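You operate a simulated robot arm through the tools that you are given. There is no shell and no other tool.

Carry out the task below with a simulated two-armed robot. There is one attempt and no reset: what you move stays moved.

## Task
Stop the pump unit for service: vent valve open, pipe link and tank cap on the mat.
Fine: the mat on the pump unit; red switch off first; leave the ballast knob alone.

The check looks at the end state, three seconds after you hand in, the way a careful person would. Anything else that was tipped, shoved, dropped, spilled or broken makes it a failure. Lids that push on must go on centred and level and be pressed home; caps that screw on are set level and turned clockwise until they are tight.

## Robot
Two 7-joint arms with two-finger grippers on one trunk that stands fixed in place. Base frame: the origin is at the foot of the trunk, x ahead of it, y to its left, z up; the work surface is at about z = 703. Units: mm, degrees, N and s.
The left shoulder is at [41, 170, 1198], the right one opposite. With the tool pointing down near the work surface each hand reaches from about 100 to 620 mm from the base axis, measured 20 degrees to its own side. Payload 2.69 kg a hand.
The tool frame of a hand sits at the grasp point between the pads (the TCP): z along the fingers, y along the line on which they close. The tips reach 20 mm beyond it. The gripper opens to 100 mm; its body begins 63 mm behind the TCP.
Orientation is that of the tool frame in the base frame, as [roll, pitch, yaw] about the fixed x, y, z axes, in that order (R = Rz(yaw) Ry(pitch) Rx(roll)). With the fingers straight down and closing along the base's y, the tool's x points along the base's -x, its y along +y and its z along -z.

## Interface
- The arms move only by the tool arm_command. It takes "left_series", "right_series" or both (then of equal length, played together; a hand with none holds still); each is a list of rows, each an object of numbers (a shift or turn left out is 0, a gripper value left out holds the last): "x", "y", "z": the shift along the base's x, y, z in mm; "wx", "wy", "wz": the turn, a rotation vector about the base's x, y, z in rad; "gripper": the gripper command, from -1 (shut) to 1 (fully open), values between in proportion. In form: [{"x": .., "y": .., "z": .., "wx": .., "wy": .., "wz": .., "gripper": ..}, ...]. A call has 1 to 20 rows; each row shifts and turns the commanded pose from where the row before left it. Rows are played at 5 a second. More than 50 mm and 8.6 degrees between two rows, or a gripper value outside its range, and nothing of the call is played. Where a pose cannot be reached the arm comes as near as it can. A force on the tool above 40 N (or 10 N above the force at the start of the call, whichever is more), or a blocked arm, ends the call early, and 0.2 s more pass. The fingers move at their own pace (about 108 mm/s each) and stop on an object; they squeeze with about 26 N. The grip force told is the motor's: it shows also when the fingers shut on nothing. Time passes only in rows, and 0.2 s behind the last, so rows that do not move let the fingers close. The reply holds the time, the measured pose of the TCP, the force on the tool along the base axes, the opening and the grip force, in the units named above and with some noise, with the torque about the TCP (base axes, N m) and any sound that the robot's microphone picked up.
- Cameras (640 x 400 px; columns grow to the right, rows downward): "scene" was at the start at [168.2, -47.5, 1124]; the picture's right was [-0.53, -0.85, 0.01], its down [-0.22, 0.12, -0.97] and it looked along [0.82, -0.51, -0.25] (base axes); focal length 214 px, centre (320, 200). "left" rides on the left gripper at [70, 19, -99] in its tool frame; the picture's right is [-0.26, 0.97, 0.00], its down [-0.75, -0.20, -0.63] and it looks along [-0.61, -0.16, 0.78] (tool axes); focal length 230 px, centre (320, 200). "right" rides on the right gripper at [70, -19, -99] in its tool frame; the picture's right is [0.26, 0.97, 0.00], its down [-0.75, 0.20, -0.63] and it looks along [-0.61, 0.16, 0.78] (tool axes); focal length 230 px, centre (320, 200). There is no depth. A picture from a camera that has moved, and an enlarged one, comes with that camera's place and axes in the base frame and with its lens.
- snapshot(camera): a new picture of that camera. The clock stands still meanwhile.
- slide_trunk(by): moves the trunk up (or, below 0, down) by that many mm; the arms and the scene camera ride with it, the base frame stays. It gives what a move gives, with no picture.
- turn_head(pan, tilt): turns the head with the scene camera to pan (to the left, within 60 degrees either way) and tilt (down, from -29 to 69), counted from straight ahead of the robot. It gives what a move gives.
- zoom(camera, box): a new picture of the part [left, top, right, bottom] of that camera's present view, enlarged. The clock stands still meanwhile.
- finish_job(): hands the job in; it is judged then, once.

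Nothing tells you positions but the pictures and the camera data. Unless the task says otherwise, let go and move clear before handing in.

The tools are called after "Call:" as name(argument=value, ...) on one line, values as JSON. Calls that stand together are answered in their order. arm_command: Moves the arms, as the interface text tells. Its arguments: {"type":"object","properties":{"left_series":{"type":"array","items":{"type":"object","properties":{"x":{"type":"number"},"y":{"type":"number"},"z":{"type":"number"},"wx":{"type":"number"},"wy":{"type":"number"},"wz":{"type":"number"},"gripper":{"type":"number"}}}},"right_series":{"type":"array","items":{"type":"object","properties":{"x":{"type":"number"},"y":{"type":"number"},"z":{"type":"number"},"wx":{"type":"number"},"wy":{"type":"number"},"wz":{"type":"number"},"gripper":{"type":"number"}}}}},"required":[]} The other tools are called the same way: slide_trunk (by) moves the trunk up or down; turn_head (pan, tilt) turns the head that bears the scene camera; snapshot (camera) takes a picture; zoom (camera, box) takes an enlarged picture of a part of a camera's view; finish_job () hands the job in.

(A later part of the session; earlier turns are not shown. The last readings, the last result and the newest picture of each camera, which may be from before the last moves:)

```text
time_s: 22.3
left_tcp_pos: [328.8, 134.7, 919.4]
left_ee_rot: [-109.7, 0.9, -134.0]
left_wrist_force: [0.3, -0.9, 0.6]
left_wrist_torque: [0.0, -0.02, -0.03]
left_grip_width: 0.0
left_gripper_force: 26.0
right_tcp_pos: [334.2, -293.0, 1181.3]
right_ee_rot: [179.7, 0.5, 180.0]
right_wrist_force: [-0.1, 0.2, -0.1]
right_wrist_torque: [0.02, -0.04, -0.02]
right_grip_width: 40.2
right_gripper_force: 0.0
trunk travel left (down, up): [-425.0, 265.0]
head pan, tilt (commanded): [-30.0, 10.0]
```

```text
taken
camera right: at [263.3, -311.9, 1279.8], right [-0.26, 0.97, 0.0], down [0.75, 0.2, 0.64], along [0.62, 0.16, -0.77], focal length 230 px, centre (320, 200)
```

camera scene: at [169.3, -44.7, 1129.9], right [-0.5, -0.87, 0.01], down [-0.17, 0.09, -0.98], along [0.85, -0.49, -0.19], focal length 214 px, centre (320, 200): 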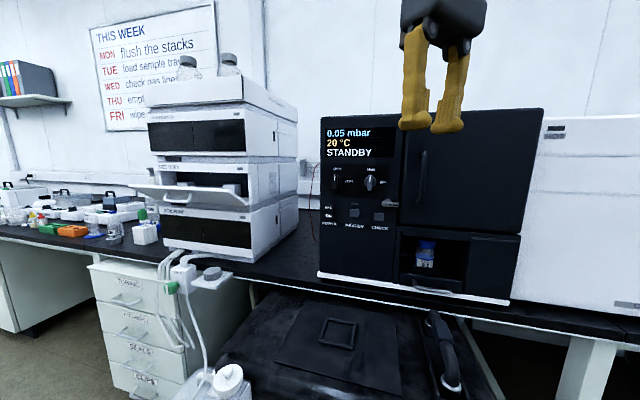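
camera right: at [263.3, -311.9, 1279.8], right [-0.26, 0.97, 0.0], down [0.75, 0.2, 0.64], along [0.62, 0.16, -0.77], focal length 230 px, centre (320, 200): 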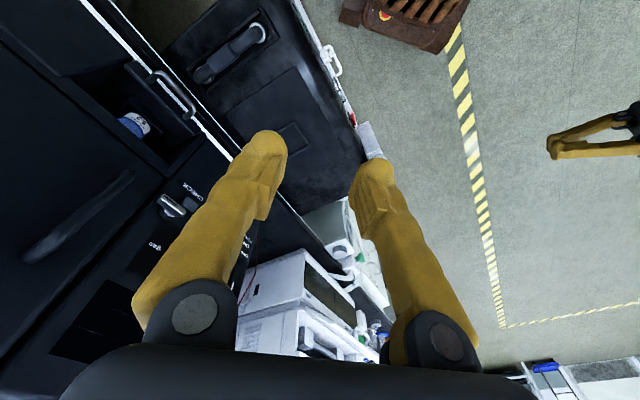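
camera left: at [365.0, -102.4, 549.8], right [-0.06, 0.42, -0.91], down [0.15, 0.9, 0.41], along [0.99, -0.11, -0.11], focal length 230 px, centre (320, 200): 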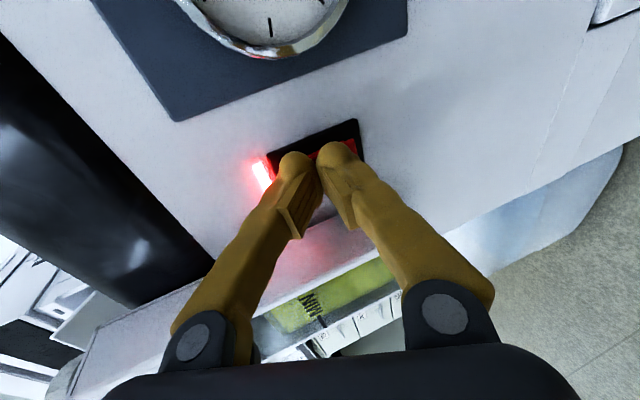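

Pressure is creeping up and the vent knob still points to shut. I yaw the right hand toward the oven and then tilt it level, keeping over 100 mm from the panel.

Call:
arm_command(right_series=[{"x": 20, "y": 2, "z": -10, "wz": -0.125}, {"x": 20, "y": 2, "z": -10, "wz": -0.125}, {"x": 20, "y": 2, "z": -10, "wz": -0.125}, {"x": 20, "y": 2, "z": -10, "wz": -0.125}, {"x": 20, "y": 2, "z": -10, "wz": -0.125}, {"x": 20, "y": 2, "z": -10, "wz": -0.125}])

Call:
arm_command(right_series=[{"x": 6, "y": 0, "z": -3, "wx": -0.0974, "wy": -0.1044}, {"x": 6, "y": 0, "z": -3, "wx": -0.0974, "wy": -0.1044}, {"x": 6, "y": 0, "z": -3, "wx": -0.0974, "wy": -0.1044}, {"x": 6, "y": 0, "z": -3, "wx": -0.0974, "wy": -0.1044}, {"x": 6, "y": 0, "z": -3, "wx": -0.0974, "wy": -0.1044}, {"x": 6, "y": 0, "z": -3, "wx": -0.0974, "wy": -0.1044}, {"x": 6, "y": 0, "z": -3, "wx": -0.0974, "wy": -0.1044}, {"x": 6, "y": 0, "z": -3, "wx": -0.0974, "wy": -0.1044}, {"x": 6, "y": 0, "z": -3, "wx": -0.0974, "wy": -0.1044}, {"x": 6, "y": 0, "z": -3, "wx": -0.0974, "wy": -0.1044}, {"x": 6, "y": 0, "z": -3, "wx": -0.0974, "wy": -0.1044}])

Call:
snapshot(camera="scene")

Call:
snapshot(camera="right")

```text
time_s: 23.7
left_tcp_pos: [329.5, 133.3, 918.8]
left_ee_rot: [-109.7, 1.0, -134.1]
left_wrist_force: [-0.5, -0.1, -0.2]
left_wrist_torque: [0.01, 0.0, -0.01]
left_grip_width: 0.0
left_gripper_force: 26.1
right_tcp_pos: [456.1, -280.3, 1128.6]
right_ee_rot: [180.0, 1.8, 136.9]
right_wrist_force: [-0.1, -0.5, 0.1]
right_wrist_torque: [0.04, 0.03, 0.03]
right_grip_width: 39.9
right_gripper_force: 0.0
trunk travel left (down, up): [-425.0, 265.0]
head pan, tilt (commanded): [-30.0, 10.0]
```

```text
time_s: 26.1
left_tcp_pos: [329.9, 135.0, 919.4]
left_ee_rot: [-109.8, 0.9, -134.0]
left_wrist_force: [-0.8, 0.2, -1.0]
left_wrist_torque: [0.0, 0.01, 0.0]
left_grip_width: 0.1
left_gripper_force: 25.9
right_tcp_pos: [521.6, -282.7, 1096.9]
right_ee_rot: [-2.8, 88.1, -46.0]
right_wrist_force: [-0.6, -0.8, 0.5]
right_wrist_torque: [0.04, 0.0, -0.03]
right_grip_width: 40.2
right_gripper_force: 0.0
trunk travel left (down, up): [-425.0, 265.0]
head pan, tilt (commanded): [-30.0, 10.0]
```

```text
taken
camera scene: at [170.5, -44.8, 1129.8], right [-0.5, -0.87, 0.01], down [-0.17, 0.09, -0.98], along [0.85, -0.49, -0.19], focal length 214 px, centre (320, 200)
```

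scene: 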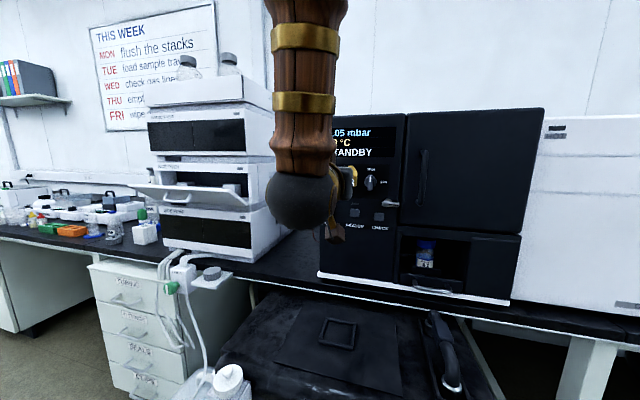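

```text
taken
camera right: at [438.9, -230.1, 1023.9], right [0.67, 0.7, -0.26], down [-0.34, 0.59, 0.73], along [0.66, -0.4, 0.63], focal length 230 px, centre (320, 200)
```

right: 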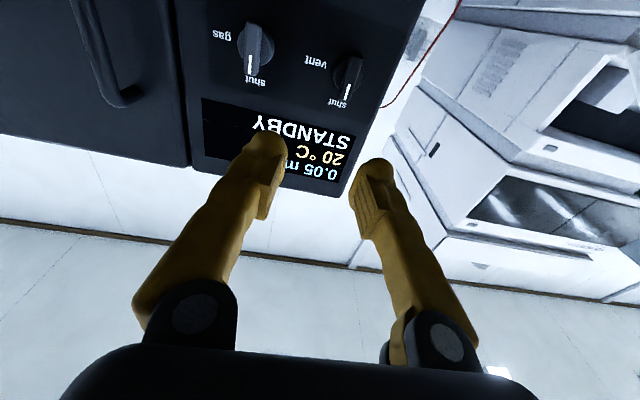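

The hand is level and facing the oven panel; the camera underneath sees both knobs (upside-down picture). I zoom to measure the vent knob.

Call:
zoom(camera="right", box=[200, 0, 392, 120])

Call:
zoom(camera="right", box=[296, 35, 392, 95])

```text
3.33 times, centred on (296, 60) of right
camera zoom: at [438.9, -230.1, 1023.9], right [0.67, 0.7, -0.26], down [-0.34, 0.59, 0.73], along [0.66, -0.4, 0.63], focal length 767 px, centre (400, 667)
```

zoom: 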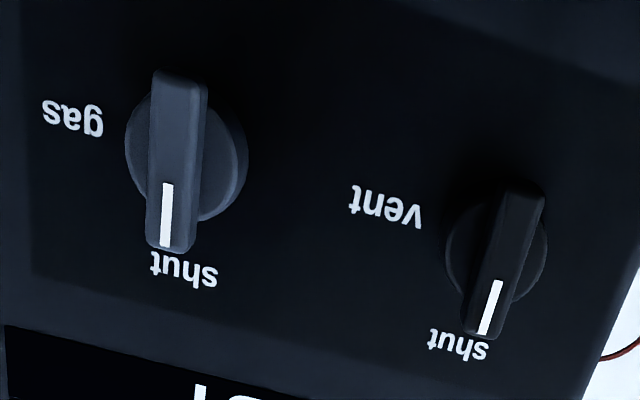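

```text
6.67 times, centred on (344, 65) of right
camera zoom: at [438.9, -230.1, 1023.9], right [0.67, 0.7, -0.26], down [-0.34, 0.59, 0.73], along [0.66, -0.4, 0.63], focal length 1534 px, centre (160, 1100)
```

zoom: 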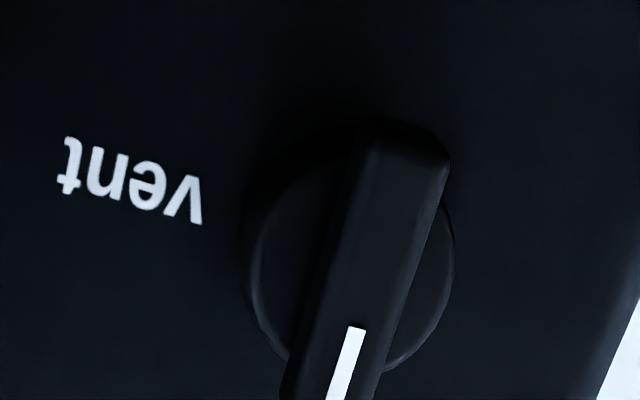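

I place the vent knob at about (640, -363, 1071). I line up laterally and in height, level the pitch, and advance halfway with the fingers open 40 mm.

Call:
arm_command(right_series=[{"x": 5, "y": 5.3, "z": -8.7, "wx": 0.0227, "wy": 0.0242}, {"x": 5, "y": 5.3, "z": -8.7}, {"x": 5, "y": 5.3, "z": -8.7}, {"x": 17, "y": -16}, {"x": 17, "y": -16}, {"x": 17, "y": -16}, {}])

Call:
snapshot(camera="right")

Call:
snapshot(camera="scene")

```text
time_s: 27.7
left_tcp_pos: [329.6, 133.0, 918.8]
left_ee_rot: [-109.7, 0.9, -134.0]
left_wrist_force: [0.0, -0.1, 0.2]
left_wrist_torque: [-0.01, 0.01, 0.0]
left_grip_width: 0.1
left_gripper_force: 25.8
right_tcp_pos: [588.1, -310.8, 1068.8]
right_ee_rot: [-107.3, 89.7, -150.3]
right_wrist_force: [-0.3, 0.3, 0.3]
right_wrist_torque: [-0.01, -0.03, 0.03]
right_grip_width: 40.0
right_gripper_force: 0.1
trunk travel left (down, up): [-425.0, 265.0]
head pan, tilt (commanded): [-30.0, 10.0]
```

```text
taken
camera right: at [501.6, -258.4, 999.8], right [0.66, 0.71, -0.26], down [-0.32, 0.58, 0.75], along [0.68, -0.41, 0.61], focal length 230 px, centre (320, 200)
```

right: 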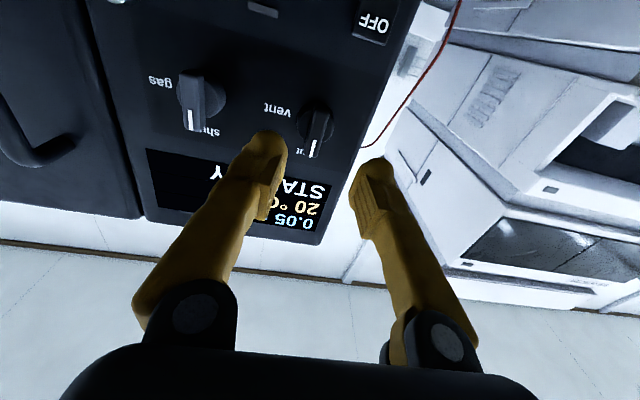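

```text
taken
camera scene: at [169.3, -44.6, 1130.0], right [-0.5, -0.87, 0.01], down [-0.17, 0.09, -0.98], along [0.85, -0.49, -0.19], focal length 214 px, centre (320, 200)
```

scene: 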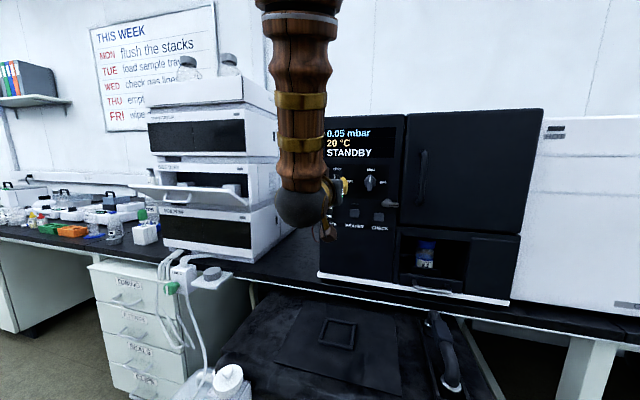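

Call:
zoom(camera="right", box=[140, 50, 396, 210])

Call:
zoom(camera="scene", box=[300, 110, 428, 190])

```text
2.50 times, centred on (268, 130) of right
camera zoom: at [501.6, -258.4, 999.8], right [0.66, 0.71, -0.26], down [-0.32, 0.58, 0.75], along [0.68, -0.41, 0.61], focal length 575 px, centre (450, 375)
```

zoom: 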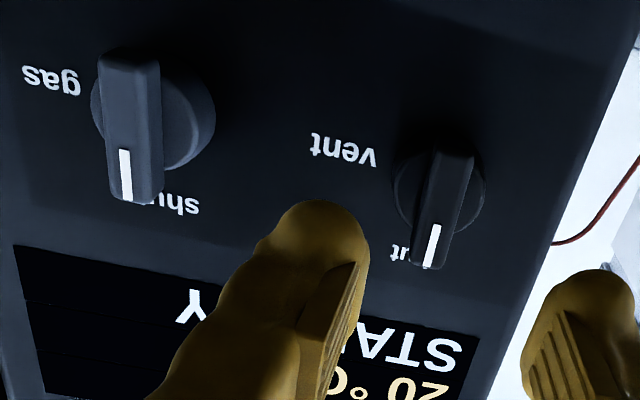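

```text
5.00 times, centred on (364, 150) of scene
camera zoom: at [169.3, -44.6, 1130.0], right [-0.5, -0.87, 0.01], down [-0.17, 0.09, -0.98], along [0.85, -0.49, -0.19], focal length 1072 px, centre (100, 450)
```

zoom: 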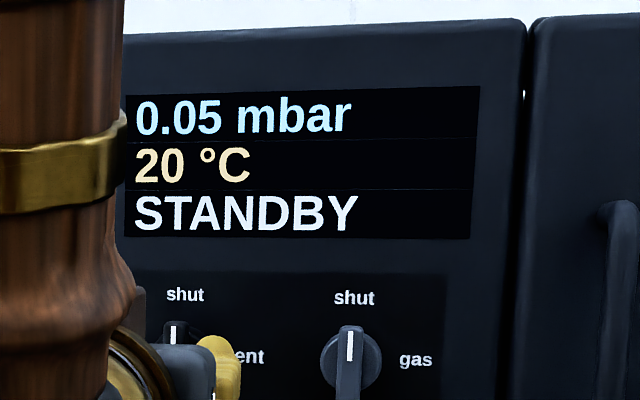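

Two-view triangulation puts the vent bar's front at (634.5, -361, 1069), the panel at 45° and about 30 mm behind it. I align and advance so the tips straddle the bar.

Call:
arm_command(right_series=[{"x": -1.9, "y": -1.9, "wz": -0.031}, {"x": 11, "y": -11}, {"x": 11, "y": -11}, {"x": 11, "y": -11}, {"x": 6, "y": -6}, {}])

Call:
snapshot(camera="right")

```text
time_s: 29.1
left_tcp_pos: [329.7, 132.8, 919.1]
left_ee_rot: [-109.7, 0.8, -133.9]
left_wrist_force: [0.4, -0.3, 0.7]
left_wrist_torque: [0.0, -0.02, 0.02]
left_grip_width: 0.0
left_gripper_force: 26.2
right_tcp_pos: [625.7, -352.5, 1067.5]
right_ee_rot: [-128.3, 89.8, -173.1]
right_wrist_force: [-0.1, -0.3, -0.6]
right_wrist_torque: [0.02, 0.01, 0.02]
right_grip_width: 39.9
right_gripper_force: 0.1
trunk travel left (down, up): [-425.0, 265.0]
head pan, tilt (commanded): [-30.0, 10.0]
```

```text
taken
camera right: at [541.3, -296.7, 999.3], right [0.68, 0.69, -0.26], down [-0.3, 0.59, 0.75], along [0.67, -0.43, 0.61], focal length 230 px, centre (320, 200)
```

right: 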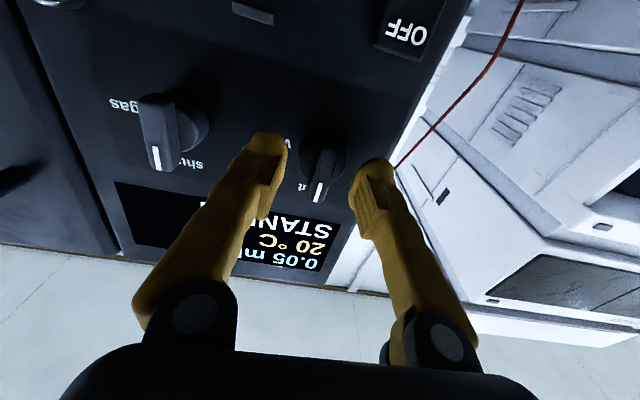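

Centred between the fingers. I advance about 8 mm more and close on the bar.

Call:
arm_command(right_series=[{"x": 3, "y": -3}, {"x": 3, "y": -3}, {}, {"gripper": -0.6}, {"gripper": -1}, {}, {}])

Call:
snapshot(camera="right")

```text
time_s: 30.7
left_tcp_pos: [330.5, 134.0, 917.9]
left_ee_rot: [-109.7, 0.7, -134.1]
left_wrist_force: [0.5, -0.7, -0.2]
left_wrist_torque: [-0.04, -0.02, -0.01]
left_grip_width: 0.1
left_gripper_force: 25.9
right_tcp_pos: [633.1, -357.4, 1068.8]
right_ee_rot: [-121.1, 89.7, -165.6]
right_wrist_force: [8.4, 4.6, 1.4]
right_wrist_torque: [0.1, 0.01, 0.08]
right_grip_width: 11.2
right_gripper_force: 38.0
trunk travel left (down, up): [-425.0, 265.0]
head pan, tilt (commanded): [-30.0, 10.0]
```

```text
taken
camera right: at [548.9, -301.6, 999.3], right [0.68, 0.69, -0.26], down [-0.3, 0.59, 0.75], along [0.67, -0.43, 0.61], focal length 230 px, centre (320, 200)
```

right: 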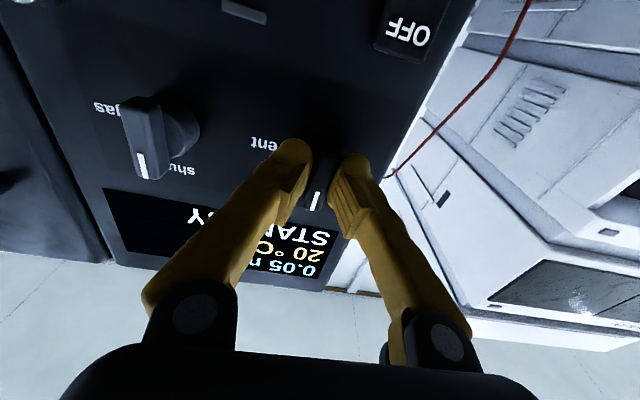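

Gripped at 11 mm. I relieve the small side load and turn the knob clockwise (as seen from the front) in steps.

Call:
arm_command(right_series=[{"x": 1.2, "y": 1.2}, {"wx": 0.0926, "wy": -0.0926}, {"wx": 0.0926, "wy": -0.0926}, {"wx": 0.0926, "wy": -0.0926}, {"wx": 0.0926, "wy": -0.0926}])

Call:
snapshot(camera="right")

```text
time_s: 31.9
left_tcp_pos: [331.0, 134.8, 919.6]
left_ee_rot: [-109.7, 0.8, -134.0]
left_wrist_force: [0.5, -1.1, 0.4]
left_wrist_torque: [-0.03, 0.01, -0.01]
left_grip_width: 0.0
left_gripper_force: 25.8
right_tcp_pos: [632.5, -356.6, 1069.7]
right_ee_rot: [89.9, 59.8, 45.3]
right_wrist_force: [11.8, -1.4, 8.9]
right_wrist_torque: [0.55, 0.55, 0.58]
right_grip_width: 11.2
right_gripper_force: 38.2
trunk travel left (down, up): [-425.0, 265.0]
head pan, tilt (commanded): [-30.0, 10.0]
```

```text
taken
camera right: at [575.8, -274.6, 999.9], right [0.68, 0.69, 0.26], down [-0.59, 0.3, 0.75], along [0.44, -0.66, 0.61], focal length 230 px, centre (320, 200)
```

right: 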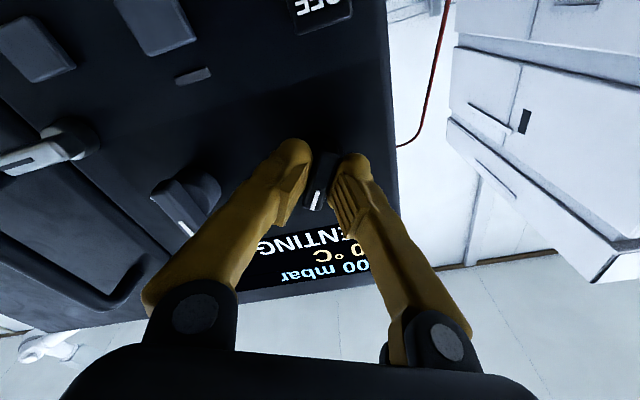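

The display already says VENTING. I continue the turn toward the full quarter.

Call:
arm_command(right_series=[{"x": 0.5, "y": 0.2, "z": 0.5, "wx": 0.0926, "wy": -0.0926}, {"x": 0.5, "z": 0.5, "wx": 0.0926, "wy": -0.0926}, {"wx": 0.0926, "wy": -0.0926}, {"wx": 0.0926, "wy": -0.0926}])

Call:
snapshot(camera="right")

```text
time_s: 32.7
left_tcp_pos: [314.9, 135.1, 924.5]
left_ee_rot: [-108.9, 1.4, -134.0]
left_wrist_force: [0.0, -0.3, 0.0]
left_wrist_torque: [-0.02, -0.02, 0.0]
left_grip_width: 0.1
left_gripper_force: 26.3
right_tcp_pos: [617.0, -353.5, 1082.6]
right_ee_rot: [91.3, 39.9, 45.2]
right_wrist_force: [1.1, -0.8, 1.6]
right_wrist_torque: [0.12, 0.08, 0.0]
right_grip_width: 0.2
right_gripper_force: 29.0
right hand out of reach, approached as far as the arm can: row 3, 4
trunk travel left (down, up): [-425.0, 265.0]
head pan, tilt (commanded): [-30.0, 10.0]
stopped in row 4 (right hand): the force on the tool passed its limit at 62 N (the readings are from after the stop); the commanded pose is now the measured one
```

```text
taken
camera right: at [577.3, -253.3, 1026.1], right [0.59, 0.56, 0.58], down [-0.75, 0.13, 0.65], along [0.29, -0.82, 0.5], focal length 230 px, centre (320, 200)
```

right: 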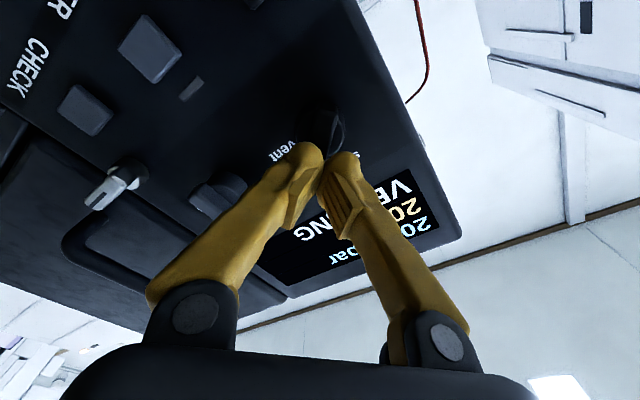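

The valve opened (VENTING), but at about 50° the wrist ran out of range and the fingers slipped off the bar. I back off, roll the hand back level, and look at the knob.

Call:
arm_command(right_series=[{"x": -14, "y": 14}, {"x": -14, "y": 14}, {"x": -14, "y": 14}, {"x": -7, "y": 7, "wx": -0.0884, "wy": 0.0884}, {"wx": -0.0884, "wy": 0.0884}, {"wx": -0.0884, "wy": 0.0884}, {"wx": -0.0884, "wy": 0.0884}, {"wx": -0.0884, "wy": 0.0884}, {"wx": -0.0884, "wy": 0.0884}, {"wx": -0.0884, "wy": 0.0884}, {}])

Call:
snapshot(camera="right")

Call:
snapshot(camera="scene")

```text
time_s: 35.1
left_tcp_pos: [315.6, 133.5, 923.8]
left_ee_rot: [-109.1, 1.5, -133.8]
left_wrist_force: [0.2, 0.5, -0.6]
left_wrist_torque: [-0.03, 0.01, 0.0]
left_grip_width: 0.0
left_gripper_force: 26.0
right_tcp_pos: [570.0, -306.7, 1081.4]
right_ee_rot: [-139.5, 89.8, 173.9]
right_wrist_force: [0.0, 1.6, 0.0]
right_wrist_torque: [0.0, 0.03, 0.03]
right_grip_width: 0.1
right_gripper_force: 29.5
trunk travel left (down, up): [-425.0, 265.0]
head pan, tilt (commanded): [-30.0, 10.0]
```

```text
taken
camera right: at [487.3, -247.5, 1011.8], right [0.7, 0.67, -0.26], down [-0.29, 0.59, 0.75], along [0.66, -0.45, 0.61], focal length 230 px, centre (320, 200)
```

right: 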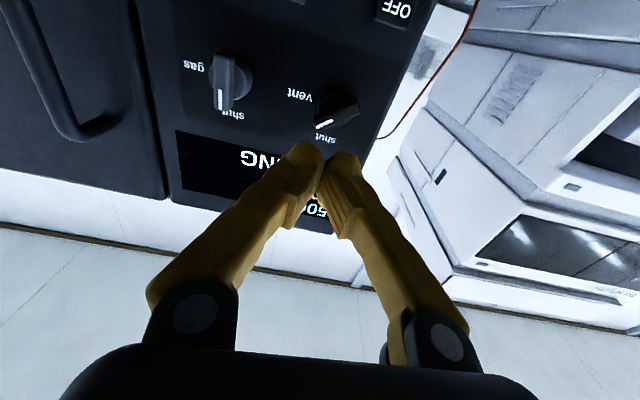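

```text
taken
camera scene: at [169.5, -44.9, 1130.0], right [-0.5, -0.87, 0.01], down [-0.17, 0.09, -0.98], along [0.85, -0.49, -0.19], focal length 214 px, centre (320, 200)
```

scene: 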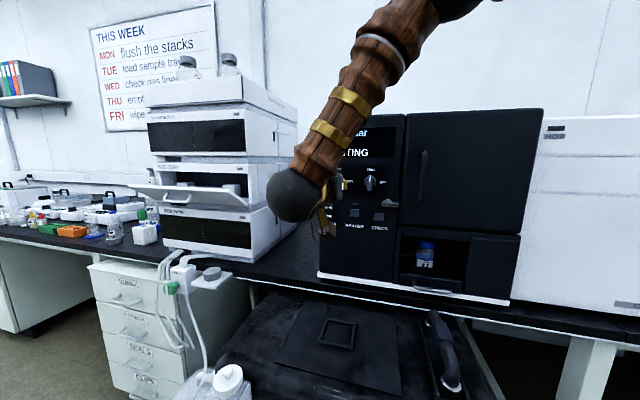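

Call:
zoom(camera="right", box=[190, 20, 382, 140])

Call:
zoom(camera="right", box=[280, 60, 376, 120])

```text
3.33 times, centred on (286, 80) of right
camera zoom: at [487.3, -247.5, 1011.8], right [0.7, 0.67, -0.26], down [-0.29, 0.59, 0.75], along [0.66, -0.45, 0.61], focal length 767 px, centre (433, 600)
```

zoom: 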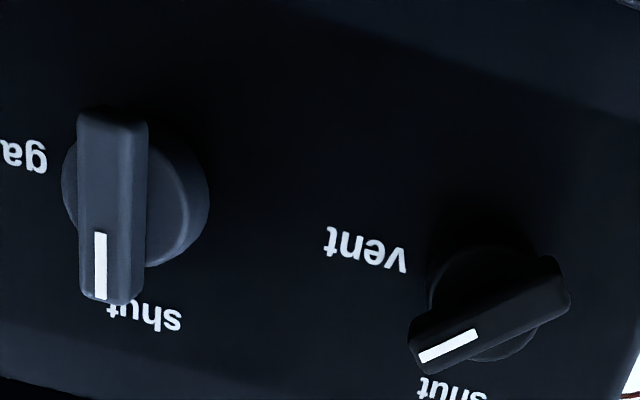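

```text
6.67 times, centred on (328, 90) of right
camera zoom: at [487.3, -247.5, 1011.8], right [0.7, 0.67, -0.26], down [-0.29, 0.59, 0.75], along [0.66, -0.45, 0.61], focal length 1534 px, centre (267, 933)
```

zoom: 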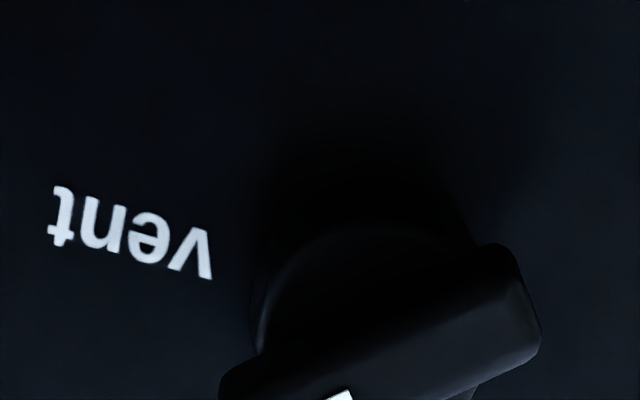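

The pointer stands at about 50°, between shut and vent. I'll finish the turn by pressing down on its upper-right end with the closed fingers' flat underside: first rise and move in above the bar.

Call:
arm_command(right_series=[{"z": 12, "gripper": -1}, {"z": 12}, {"x": 14, "y": -14}, {"x": 14, "y": -14}, {"x": 14, "y": -14}, {"x": 7, "y": -7}, {}])

Call:
snapshot(camera="right")

Call:
zoom(camera="scene", box=[300, 110, 428, 190])

```text
time_s: 36.7
left_tcp_pos: [316.5, 133.3, 924.7]
left_ee_rot: [-109.1, 1.4, -133.9]
left_wrist_force: [0.2, 0.2, 0.6]
left_wrist_torque: [0.01, -0.02, 0.0]
left_grip_width: 0.1
left_gripper_force: 25.5
right_tcp_pos: [619.4, -353.5, 1104.5]
right_ee_rot: [-165.6, 89.9, 148.1]
right_wrist_force: [-0.4, 0.2, -0.7]
right_wrist_torque: [0.03, 0.01, -0.02]
right_grip_width: 0.2
right_gripper_force: 29.6
trunk travel left (down, up): [-425.0, 265.0]
head pan, tilt (commanded): [-30.0, 10.0]
```

```text
taken
camera right: at [537.8, -296.0, 1034.3], right [0.7, 0.67, -0.26], down [-0.29, 0.59, 0.75], along [0.65, -0.45, 0.61], focal length 230 px, centre (320, 200)
```

right: 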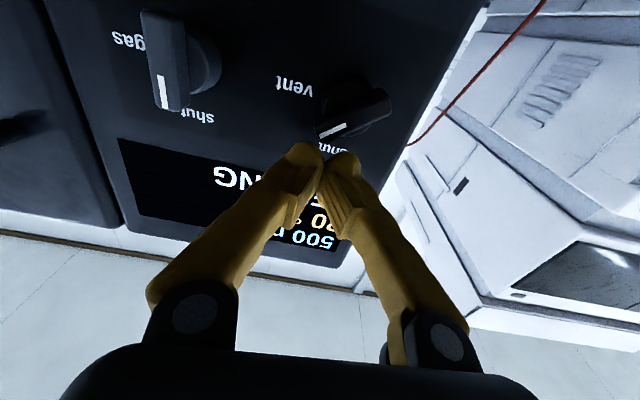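

```text
5.00 times, centred on (364, 150) of scene
camera zoom: at [169.4, -44.7, 1130.0], right [-0.5, -0.87, 0.01], down [-0.17, 0.09, -0.98], along [0.85, -0.49, -0.19], focal length 1072 px, centre (100, 450)
```

zoom: 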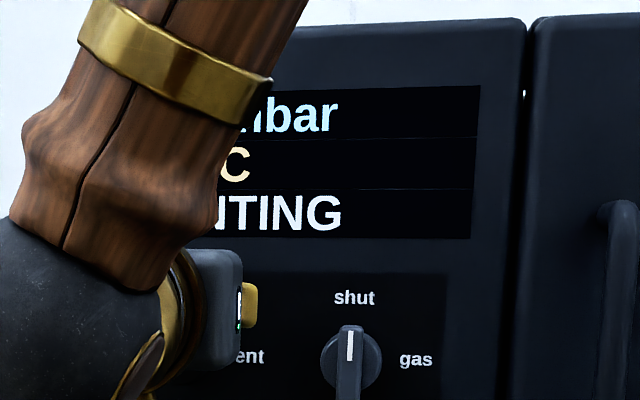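

Tips are just over the bar's front edge. I go 9 mm deeper, then press down in small steps.

Call:
arm_command(right_series=[{"x": 3.2, "y": -3.2}, {"x": 3.2, "y": -3.2}, {"z": -2.5}, {"z": -2.5}, {"z": -2.5}, {}])

Call:
snapshot(camera="right")

```text
time_s: 38.1
left_tcp_pos: [314.4, 133.4, 925.5]
left_ee_rot: [-108.9, 1.6, -133.9]
left_wrist_force: [0.6, -1.4, -0.3]
left_wrist_torque: [0.04, 0.0, 0.02]
left_grip_width: 0.0
left_gripper_force: 25.7
right_tcp_pos: [623.6, -363.8, 1100.3]
right_ee_rot: [29.6, 89.9, -16.8]
right_wrist_force: [-7.5, -6.6, 13.5]
right_wrist_torque: [-0.26, -0.06, 0.05]
right_grip_width: 0.0
right_gripper_force: 29.6
trunk travel left (down, up): [-425.0, 265.0]
head pan, tilt (commanded): [-30.0, 10.0]
```

```text
taken
camera right: at [542.2, -304.2, 1029.7], right [0.7, 0.66, -0.26], down [-0.29, 0.6, 0.75], along [0.65, -0.45, 0.61], focal length 230 px, centre (320, 200)
```

right: 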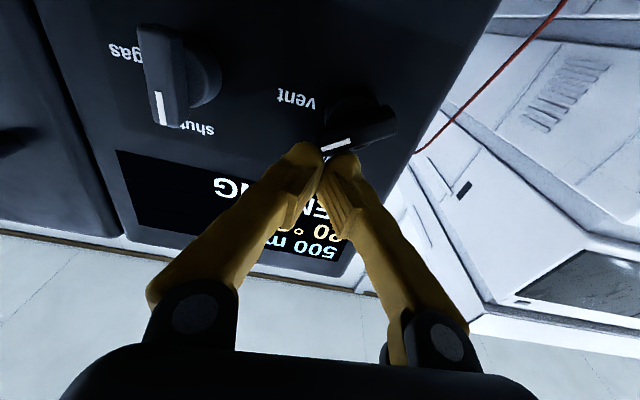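

The pointer is moving with the push (now past 60°). I continue pressing down gently.

Call:
arm_command(right_series=[{"z": -2}, {"z": -2}, {"z": -2}, {}])

Call:
zoom(camera="right", box=[220, 60, 412, 180])

```text
time_s: 39.1
left_tcp_pos: [316.6, 135.0, 924.4]
left_ee_rot: [-108.9, 1.5, -133.9]
left_wrist_force: [0.3, -0.1, 0.3]
left_wrist_torque: [-0.01, -0.02, 0.01]
left_grip_width: 0.0
left_gripper_force: 26.3
right_tcp_pos: [627.1, -357.5, 1091.8]
right_ee_rot: [-154.8, 89.8, 159.1]
right_wrist_force: [0.6, -1.0, 6.7]
right_wrist_torque: [-0.01, -0.04, -0.1]
right_grip_width: 5.8
right_gripper_force: 29.3
trunk travel left (down, up): [-425.0, 265.0]
head pan, tilt (commanded): [-30.0, 10.0]
```

```text
3.33 times, centred on (316, 120) of right
camera zoom: at [544.1, -299.6, 1022.0], right [0.69, 0.67, -0.26], down [-0.29, 0.59, 0.75], along [0.66, -0.45, 0.6], focal length 767 px, centre (333, 467)
```

zoom: 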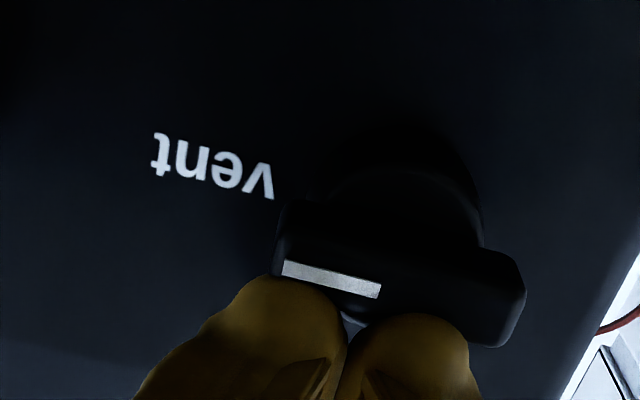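

The pointer now lies parallel to the "vent" lettering. One more small press to seat it, then I lift off and back away.

Call:
arm_command(right_series=[{"z": -1.5}, {"z": -1}, {}, {"z": 6}, {"z": 10}, {"x": -14, "y": 14}, {"x": -14, "y": 14}, {"x": -14, "y": 14}, {"x": -14, "y": 14}])

Call:
zoom(camera="right", box=[190, 20, 382, 140])

Call:
snapshot(camera="right")

```text
time_s: 41.1
left_tcp_pos: [315.0, 134.8, 924.8]
left_ee_rot: [-109.0, 1.5, -133.9]
left_wrist_force: [-0.9, 0.4, -0.4]
left_wrist_torque: [-0.02, -0.01, -0.01]
left_grip_width: 0.0
left_gripper_force: 26.2
right_tcp_pos: [572.0, -303.8, 1105.1]
right_ee_rot: [-153.7, 89.9, 159.9]
right_wrist_force: [0.1, 0.5, -0.6]
right_wrist_torque: [0.01, 0.01, -0.01]
right_grip_width: 0.0
right_gripper_force: 29.1
trunk travel left (down, up): [-425.0, 265.0]
head pan, tilt (commanded): [-30.0, 10.0]
```

```text
3.33 times, centred on (286, 80) of right
camera zoom: at [489.1, -246.0, 1035.9], right [0.7, 0.67, -0.26], down [-0.29, 0.59, 0.75], along [0.65, -0.45, 0.61], focal length 767 px, centre (433, 600)
```

zoom: 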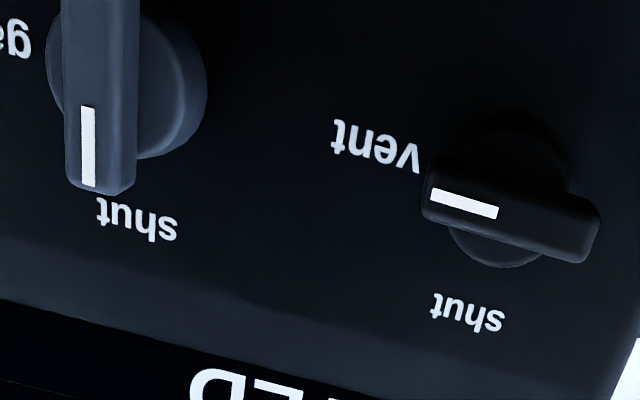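

```text
taken
camera right: at [489.1, -246.0, 1035.9], right [0.7, 0.67, -0.26], down [-0.29, 0.59, 0.75], along [0.65, -0.45, 0.61], focal length 230 px, centre (320, 200)
```

right: 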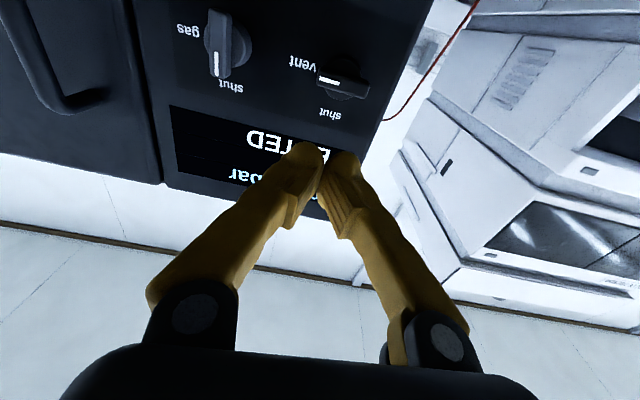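

The display shows VENTED and the pointer is at vent. Next the pipe link: I bring the right hand back and tilt it down again, closing direction across the link.

Call:
arm_command(right_series=[{"x": -12, "y": -4, "z": -4, "wx": 0.1021, "wy": 0.1}, {"x": -12, "y": -4, "z": -4, "wx": 0.1021, "wy": 0.1}, {"x": -12, "y": -4, "z": -4, "wx": 0.1021, "wy": 0.1}, {"x": -12, "y": -4, "z": -4, "wx": 0.1021, "wy": 0.1}, {"x": -12, "y": -4, "z": -4, "wx": 0.1021, "wy": 0.1}, {"x": -12, "y": -4, "z": -4, "wx": 0.1021, "wy": 0.1}, {"x": -12, "y": -4, "z": -4, "wx": 0.1021, "wy": 0.1}, {"x": -12, "y": -4, "z": -4, "wx": 0.1021, "wy": 0.1}, {"x": -12, "y": -4, "z": -4, "wx": 0.1021, "wy": 0.1}, {"x": -12, "y": -4, "z": -4, "wx": 0.1021, "wy": 0.1}, {"x": -12, "y": -4, "z": -4, "wx": 0.1021, "wy": 0.1, "gripper": 1}, {}])

Call:
turn_head(pan=-35, tilt=40)

Call:
snapshot(camera="scene")

Call:
snapshot(camera="right")

```text
time_s: 43.7
left_tcp_pos: [314.9, 134.4, 923.9]
left_ee_rot: [-109.1, 1.5, -133.8]
left_wrist_force: [0.5, 0.6, -0.5]
left_wrist_torque: [-0.01, 0.01, 0.0]
left_grip_width: 0.0
left_gripper_force: 25.9
right_tcp_pos: [435.7, -350.5, 1058.7]
right_ee_rot: [-179.2, -0.3, 134.4]
right_wrist_force: [-0.2, 0.0, 0.6]
right_wrist_torque: [0.0, 0.03, 0.0]
right_grip_width: 100.0
right_gripper_force: 0.1
trunk travel left (down, up): [-425.0, 265.0]
head pan, tilt (commanded): [-30.0, 10.0]
```

```text
time_s: 44.7
left_tcp_pos: [315.4, 133.7, 924.1]
left_ee_rot: [-108.9, 1.6, -133.9]
left_wrist_force: [0.7, -0.3, -0.5]
left_wrist_torque: [0.0, -0.03, 0.0]
left_grip_width: 0.0
left_gripper_force: 25.9
right_tcp_pos: [436.4, -350.0, 1059.3]
right_ee_rot: [-179.2, -0.3, 134.5]
right_wrist_force: [-0.8, -0.4, 0.0]
right_wrist_torque: [-0.01, -0.01, 0.03]
right_grip_width: 100.1
right_gripper_force: 0.0
trunk travel left (down, up): [-425.0, 265.0]
head pan, tilt (commanded): [-35.0, 40.0]
```

```text
taken
camera scene: at [157.8, -47.2, 1082.6], right [-0.57, -0.82, 0.01], down [-0.54, 0.37, -0.76], along [0.62, -0.44, -0.65], focal length 214 px, centre (320, 200)
```

scene: 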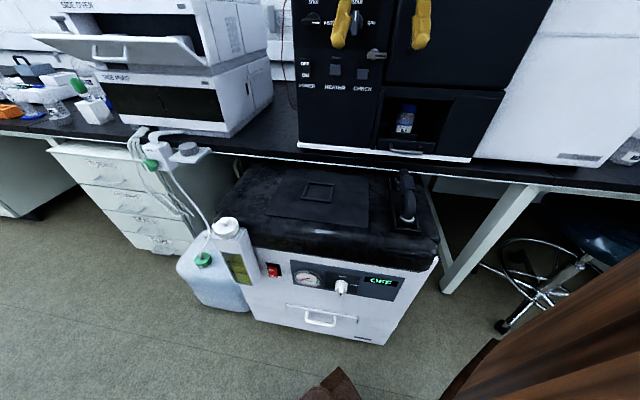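

```text
taken
camera right: at [375.6, -313.8, 1159.4], right [0.51, 0.86, -0.01], down [0.68, -0.39, 0.62], along [0.53, -0.33, -0.78], focal length 230 px, centre (320, 200)
```

right: 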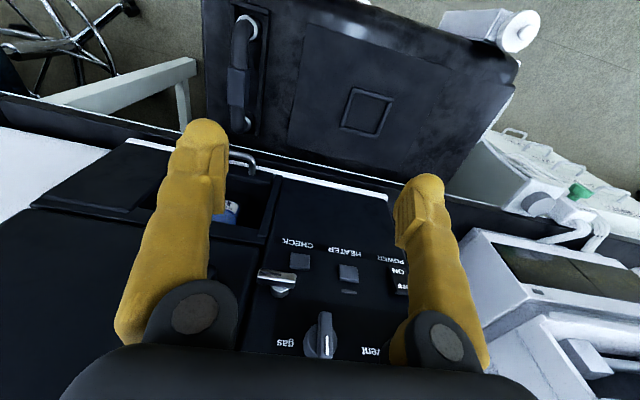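

Call:
zoom(camera="right", box=[190, 0, 350, 100])

Call:
zoom(camera="right", box=[210, 0, 530, 200])

Call:
zoom(camera="scene", box=[360, 150, 488, 230])

```text
4.00 times, centred on (270, 50) of right
camera zoom: at [375.6, -313.8, 1159.4], right [0.51, 0.86, -0.01], down [0.68, -0.39, 0.62], along [0.53, -0.33, -0.78], focal length 920 px, centre (520, 800)
```

zoom: 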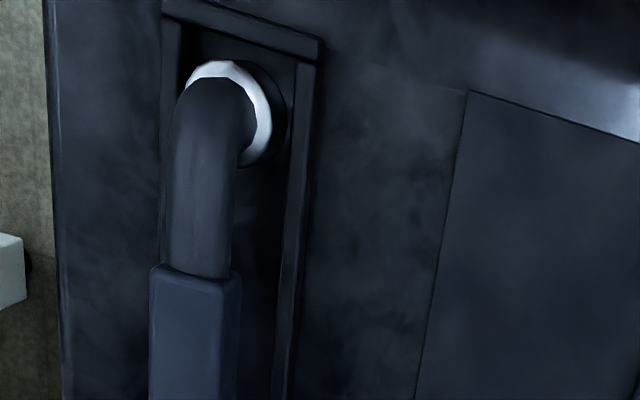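

```text
2.00 times, centred on (370, 100) of right
camera zoom: at [375.6, -313.8, 1159.4], right [0.51, 0.86, -0.01], down [0.68, -0.39, 0.62], along [0.53, -0.33, -0.78], focal length 460 px, centre (220, 400)
```

zoom: 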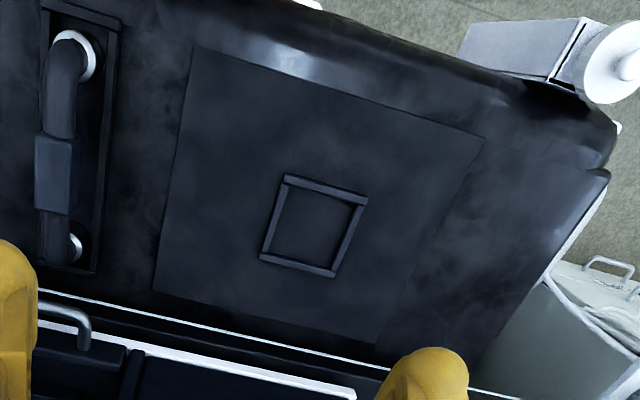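

```text
5.00 times, centred on (424, 190) of scene
camera zoom: at [157.8, -47.2, 1082.6], right [-0.57, -0.82, 0.01], down [-0.54, 0.37, -0.76], along [0.62, -0.44, -0.65], focal length 1072 px, centre (-200, 250)
```

zoom: 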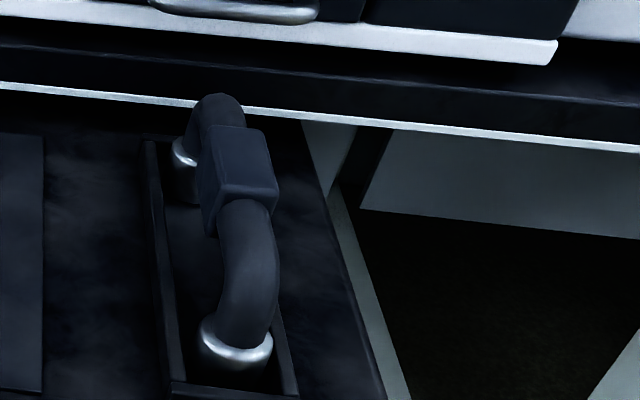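

The link's block top is near (381, -467, 777) and the link runs along the pump's depth. I move above it with the gripper open and look again.

Call:
arm_command(right_series=[{"x": -14, "y": -30, "z": -20}, {"x": -14, "y": -30, "z": -20}, {"x": -13, "y": -30, "z": -20}, {"x": -13, "y": -28, "z": -20}, {"z": -30}, {"z": -30}, {}])

Call:
snapshot(camera="right")

Call:
snapshot(camera="scene")

```text
time_s: 46.3
left_tcp_pos: [315.2, 133.7, 923.9]
left_ee_rot: [-109.0, 1.5, -133.9]
left_wrist_force: [0.1, -0.2, 0.7]
left_wrist_torque: [0.01, -0.03, -0.03]
left_grip_width: 0.1
left_gripper_force: 26.3
right_tcp_pos: [384.8, -466.7, 922.8]
right_ee_rot: [-179.1, -0.3, 134.3]
right_wrist_force: [0.0, 0.4, -0.6]
right_wrist_torque: [0.01, 0.02, 0.02]
right_grip_width: 100.4
right_gripper_force: 0.2
trunk travel left (down, up): [-425.0, 265.0]
head pan, tilt (commanded): [-35.0, 40.0]
```

```text
taken
camera right: at [323.1, -429.2, 1022.6], right [0.51, 0.86, -0.01], down [0.68, -0.39, 0.62], along [0.53, -0.33, -0.78], focal length 230 px, centre (320, 200)
```

right: 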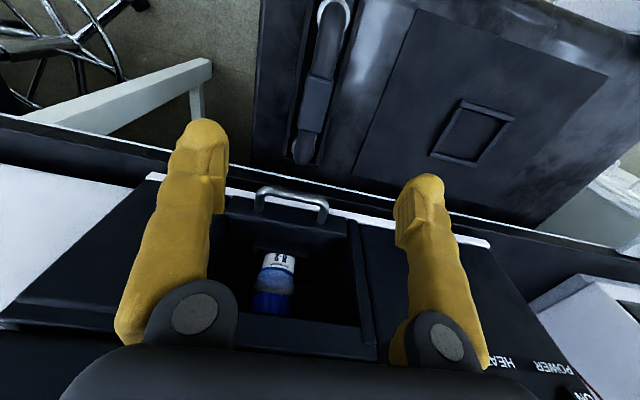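

```text
taken
camera scene: at [157.6, -46.9, 1082.5], right [-0.57, -0.82, 0.01], down [-0.54, 0.37, -0.76], along [0.62, -0.44, -0.65], focal length 214 px, centre (320, 200)
```

scene: 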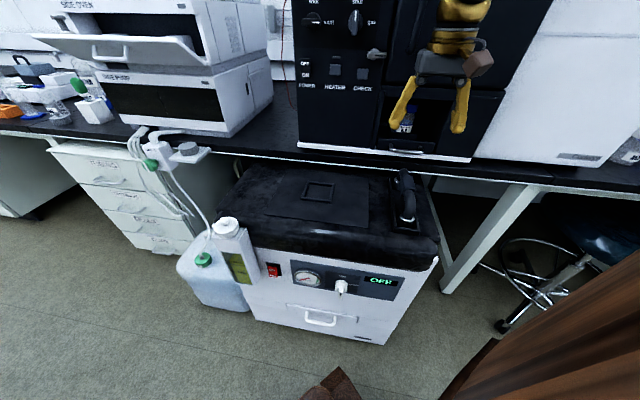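

Call:
zoom(camera="right", box=[256, 0, 448, 120])

Call:
zoom(camera="right", box=[240, 80, 400, 180])

```text
3.33 times, centred on (352, 60) of right
camera zoom: at [323.1, -429.2, 1022.6], right [0.51, 0.86, -0.01], down [0.68, -0.39, 0.62], along [0.53, -0.33, -0.78], focal length 767 px, centre (213, 667)
```

zoom: 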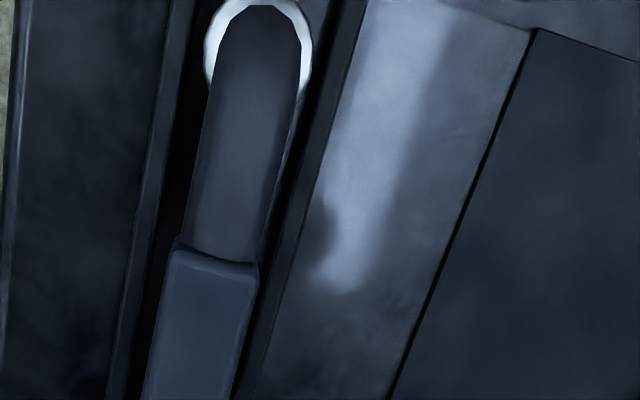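

```text
4.00 times, centred on (320, 130) of right
camera zoom: at [323.1, -429.2, 1022.6], right [0.51, 0.86, -0.01], down [0.68, -0.39, 0.62], along [0.53, -0.33, -0.78], focal length 920 px, centre (320, 480)
```

zoom: 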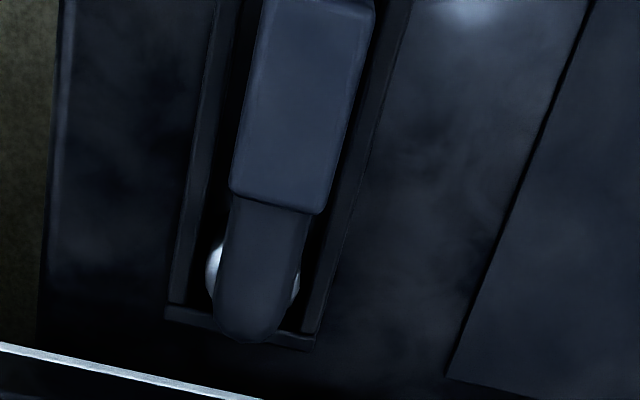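

Block top centre refined to (382, -475, 766), 27 mm wide and 57 mm long, at 45°. I centre over it and descend with open fingers.

Call:
arm_command(right_series=[{"x": -2.3, "y": -8.3, "z": -20}, {"z": -30}, {"z": -30}, {"z": -30}, {"z": -20}, {}])

Call:
snapshot(camera="scene")

Call:
zoom(camera="scene", box=[350, 110, 510, 210])

Call:
snapshot(camera="right")

```text
time_s: 47.7
left_tcp_pos: [315.9, 133.4, 923.8]
left_ee_rot: [-109.0, 1.5, -133.8]
left_wrist_force: [-0.7, 0.1, 0.2]
left_wrist_torque: [-0.02, -0.03, -0.01]
left_grip_width: 0.1
left_gripper_force: 26.0
right_tcp_pos: [380.1, -475.2, 790.5]
right_ee_rot: [-179.1, -0.3, 134.4]
right_wrist_force: [0.2, -0.5, 1.0]
right_wrist_torque: [-0.01, 0.01, 0.03]
right_grip_width: 99.8
right_gripper_force: 0.0
trunk travel left (down, up): [-425.0, 265.0]
head pan, tilt (commanded): [-35.0, 40.0]
```

```text
taken
camera scene: at [157.6, -47.0, 1082.5], right [-0.57, -0.82, 0.01], down [-0.54, 0.37, -0.76], along [0.62, -0.44, -0.65], focal length 214 px, centre (320, 200)
```

scene: 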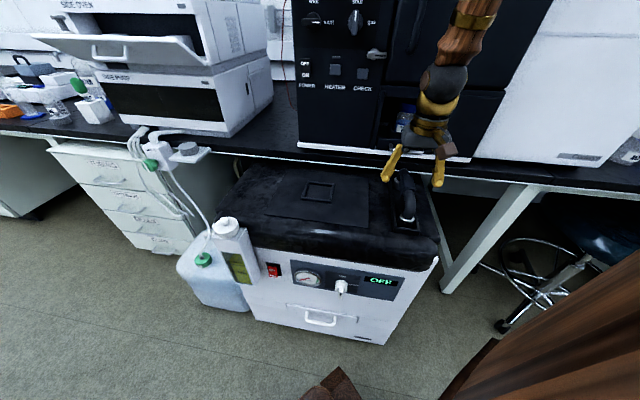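

```text
4.00 times, centred on (430, 160) of scene
camera zoom: at [157.6, -47.0, 1082.5], right [-0.57, -0.82, 0.01], down [-0.54, 0.37, -0.76], along [0.62, -0.44, -0.65], focal length 858 px, centre (-120, 360)
```

zoom: 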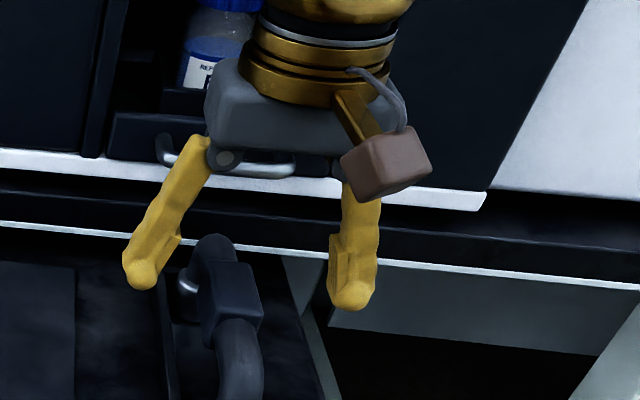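

```text
taken
camera right: at [318.4, -438.0, 889.9], right [0.51, 0.86, -0.01], down [0.68, -0.39, 0.62], along [0.53, -0.33, -0.78], focal length 230 px, centre (320, 200)
```

right: 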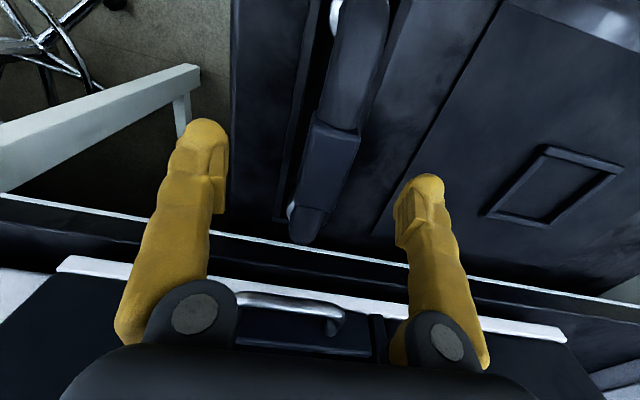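

Fingers straddle the block with about 4 mm lateral offset. I correct, descend to grip height and close gently.

Call:
arm_command(right_series=[{"x": 2.5, "y": 2.5, "z": -14}, {"z": -12}, {"z": -11}, {"gripper": 0}, {"gripper": -0.4}, {"gripper": -1}, {}, {}])

Call:
snapshot(camera="right")

Call:
zoom(camera="scene", box=[350, 110, 510, 210])

```text
time_s: 49.5
left_tcp_pos: [315.7, 133.7, 924.3]
left_ee_rot: [-109.0, 1.5, -134.0]
left_wrist_force: [-0.9, 0.3, -0.2]
left_wrist_torque: [0.02, 0.01, -0.01]
left_grip_width: 0.0
left_gripper_force: 25.4
right_tcp_pos: [382.0, -474.0, 754.8]
right_ee_rot: [-179.0, -0.2, 134.4]
right_wrist_force: [0.7, -0.9, -0.1]
right_wrist_torque: [0.0, -0.03, 0.04]
right_grip_width: 26.7
right_gripper_force: 26.0
trunk travel left (down, up): [-425.0, 265.0]
head pan, tilt (commanded): [-35.0, 40.0]
```

```text
taken
camera right: at [321.5, -436.8, 854.7], right [0.51, 0.86, -0.01], down [0.68, -0.39, 0.62], along [0.53, -0.33, -0.78], focal length 230 px, centre (320, 200)
```

right: 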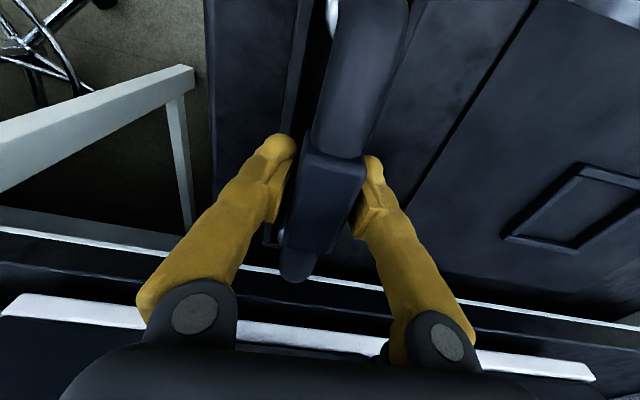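

```text
4.00 times, centred on (430, 160) of scene
camera zoom: at [157.8, -47.2, 1082.5], right [-0.57, -0.82, 0.01], down [-0.54, 0.37, -0.76], along [0.62, -0.44, -0.65], focal length 858 px, centre (-120, 360)
```

zoom: 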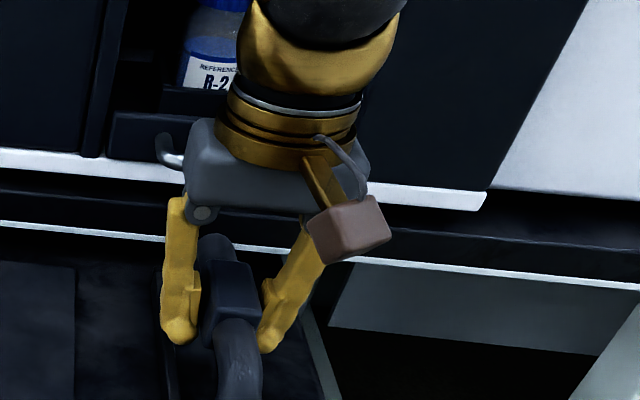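

Gripped on the block (26.7 mm) with nearly no side force. I lift slowly and watch the force.

Call:
arm_command(right_series=[{"z": 2}, {"z": 2}, {"z": 3}, {"z": 3}])

Call:
zoom(camera="scene", box=[350, 110, 510, 210])

```text
time_s: 50.5
left_tcp_pos: [315.2, 133.9, 924.5]
left_ee_rot: [-109.0, 1.4, -133.9]
left_wrist_force: [-0.5, 0.5, -0.2]
left_wrist_torque: [0.01, -0.02, 0.02]
left_grip_width: 0.1
left_gripper_force: 26.2
right_tcp_pos: [381.7, -471.8, 763.0]
right_ee_rot: [-179.1, -0.3, 134.4]
right_wrist_force: [0.5, -0.1, -2.8]
right_wrist_torque: [-0.01, 0.0, -0.01]
right_grip_width: 26.5
right_gripper_force: 26.0
trunk travel left (down, up): [-425.0, 265.0]
head pan, tilt (commanded): [-35.0, 40.0]
```

```text
4.00 times, centred on (430, 160) of scene
camera zoom: at [157.9, -47.2, 1082.5], right [-0.57, -0.82, 0.01], down [-0.54, 0.37, -0.76], along [0.62, -0.44, -0.65], focal length 858 px, centre (-120, 360)
```

zoom: 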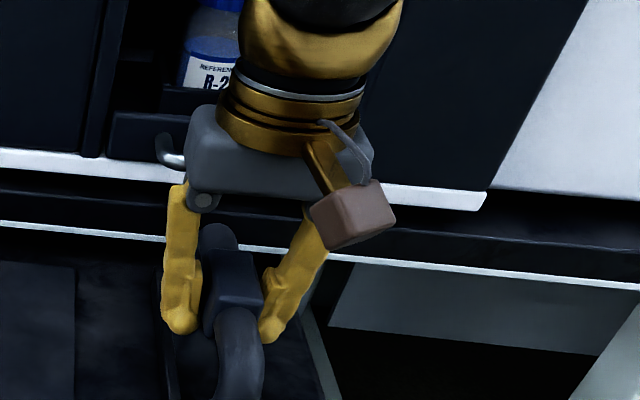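

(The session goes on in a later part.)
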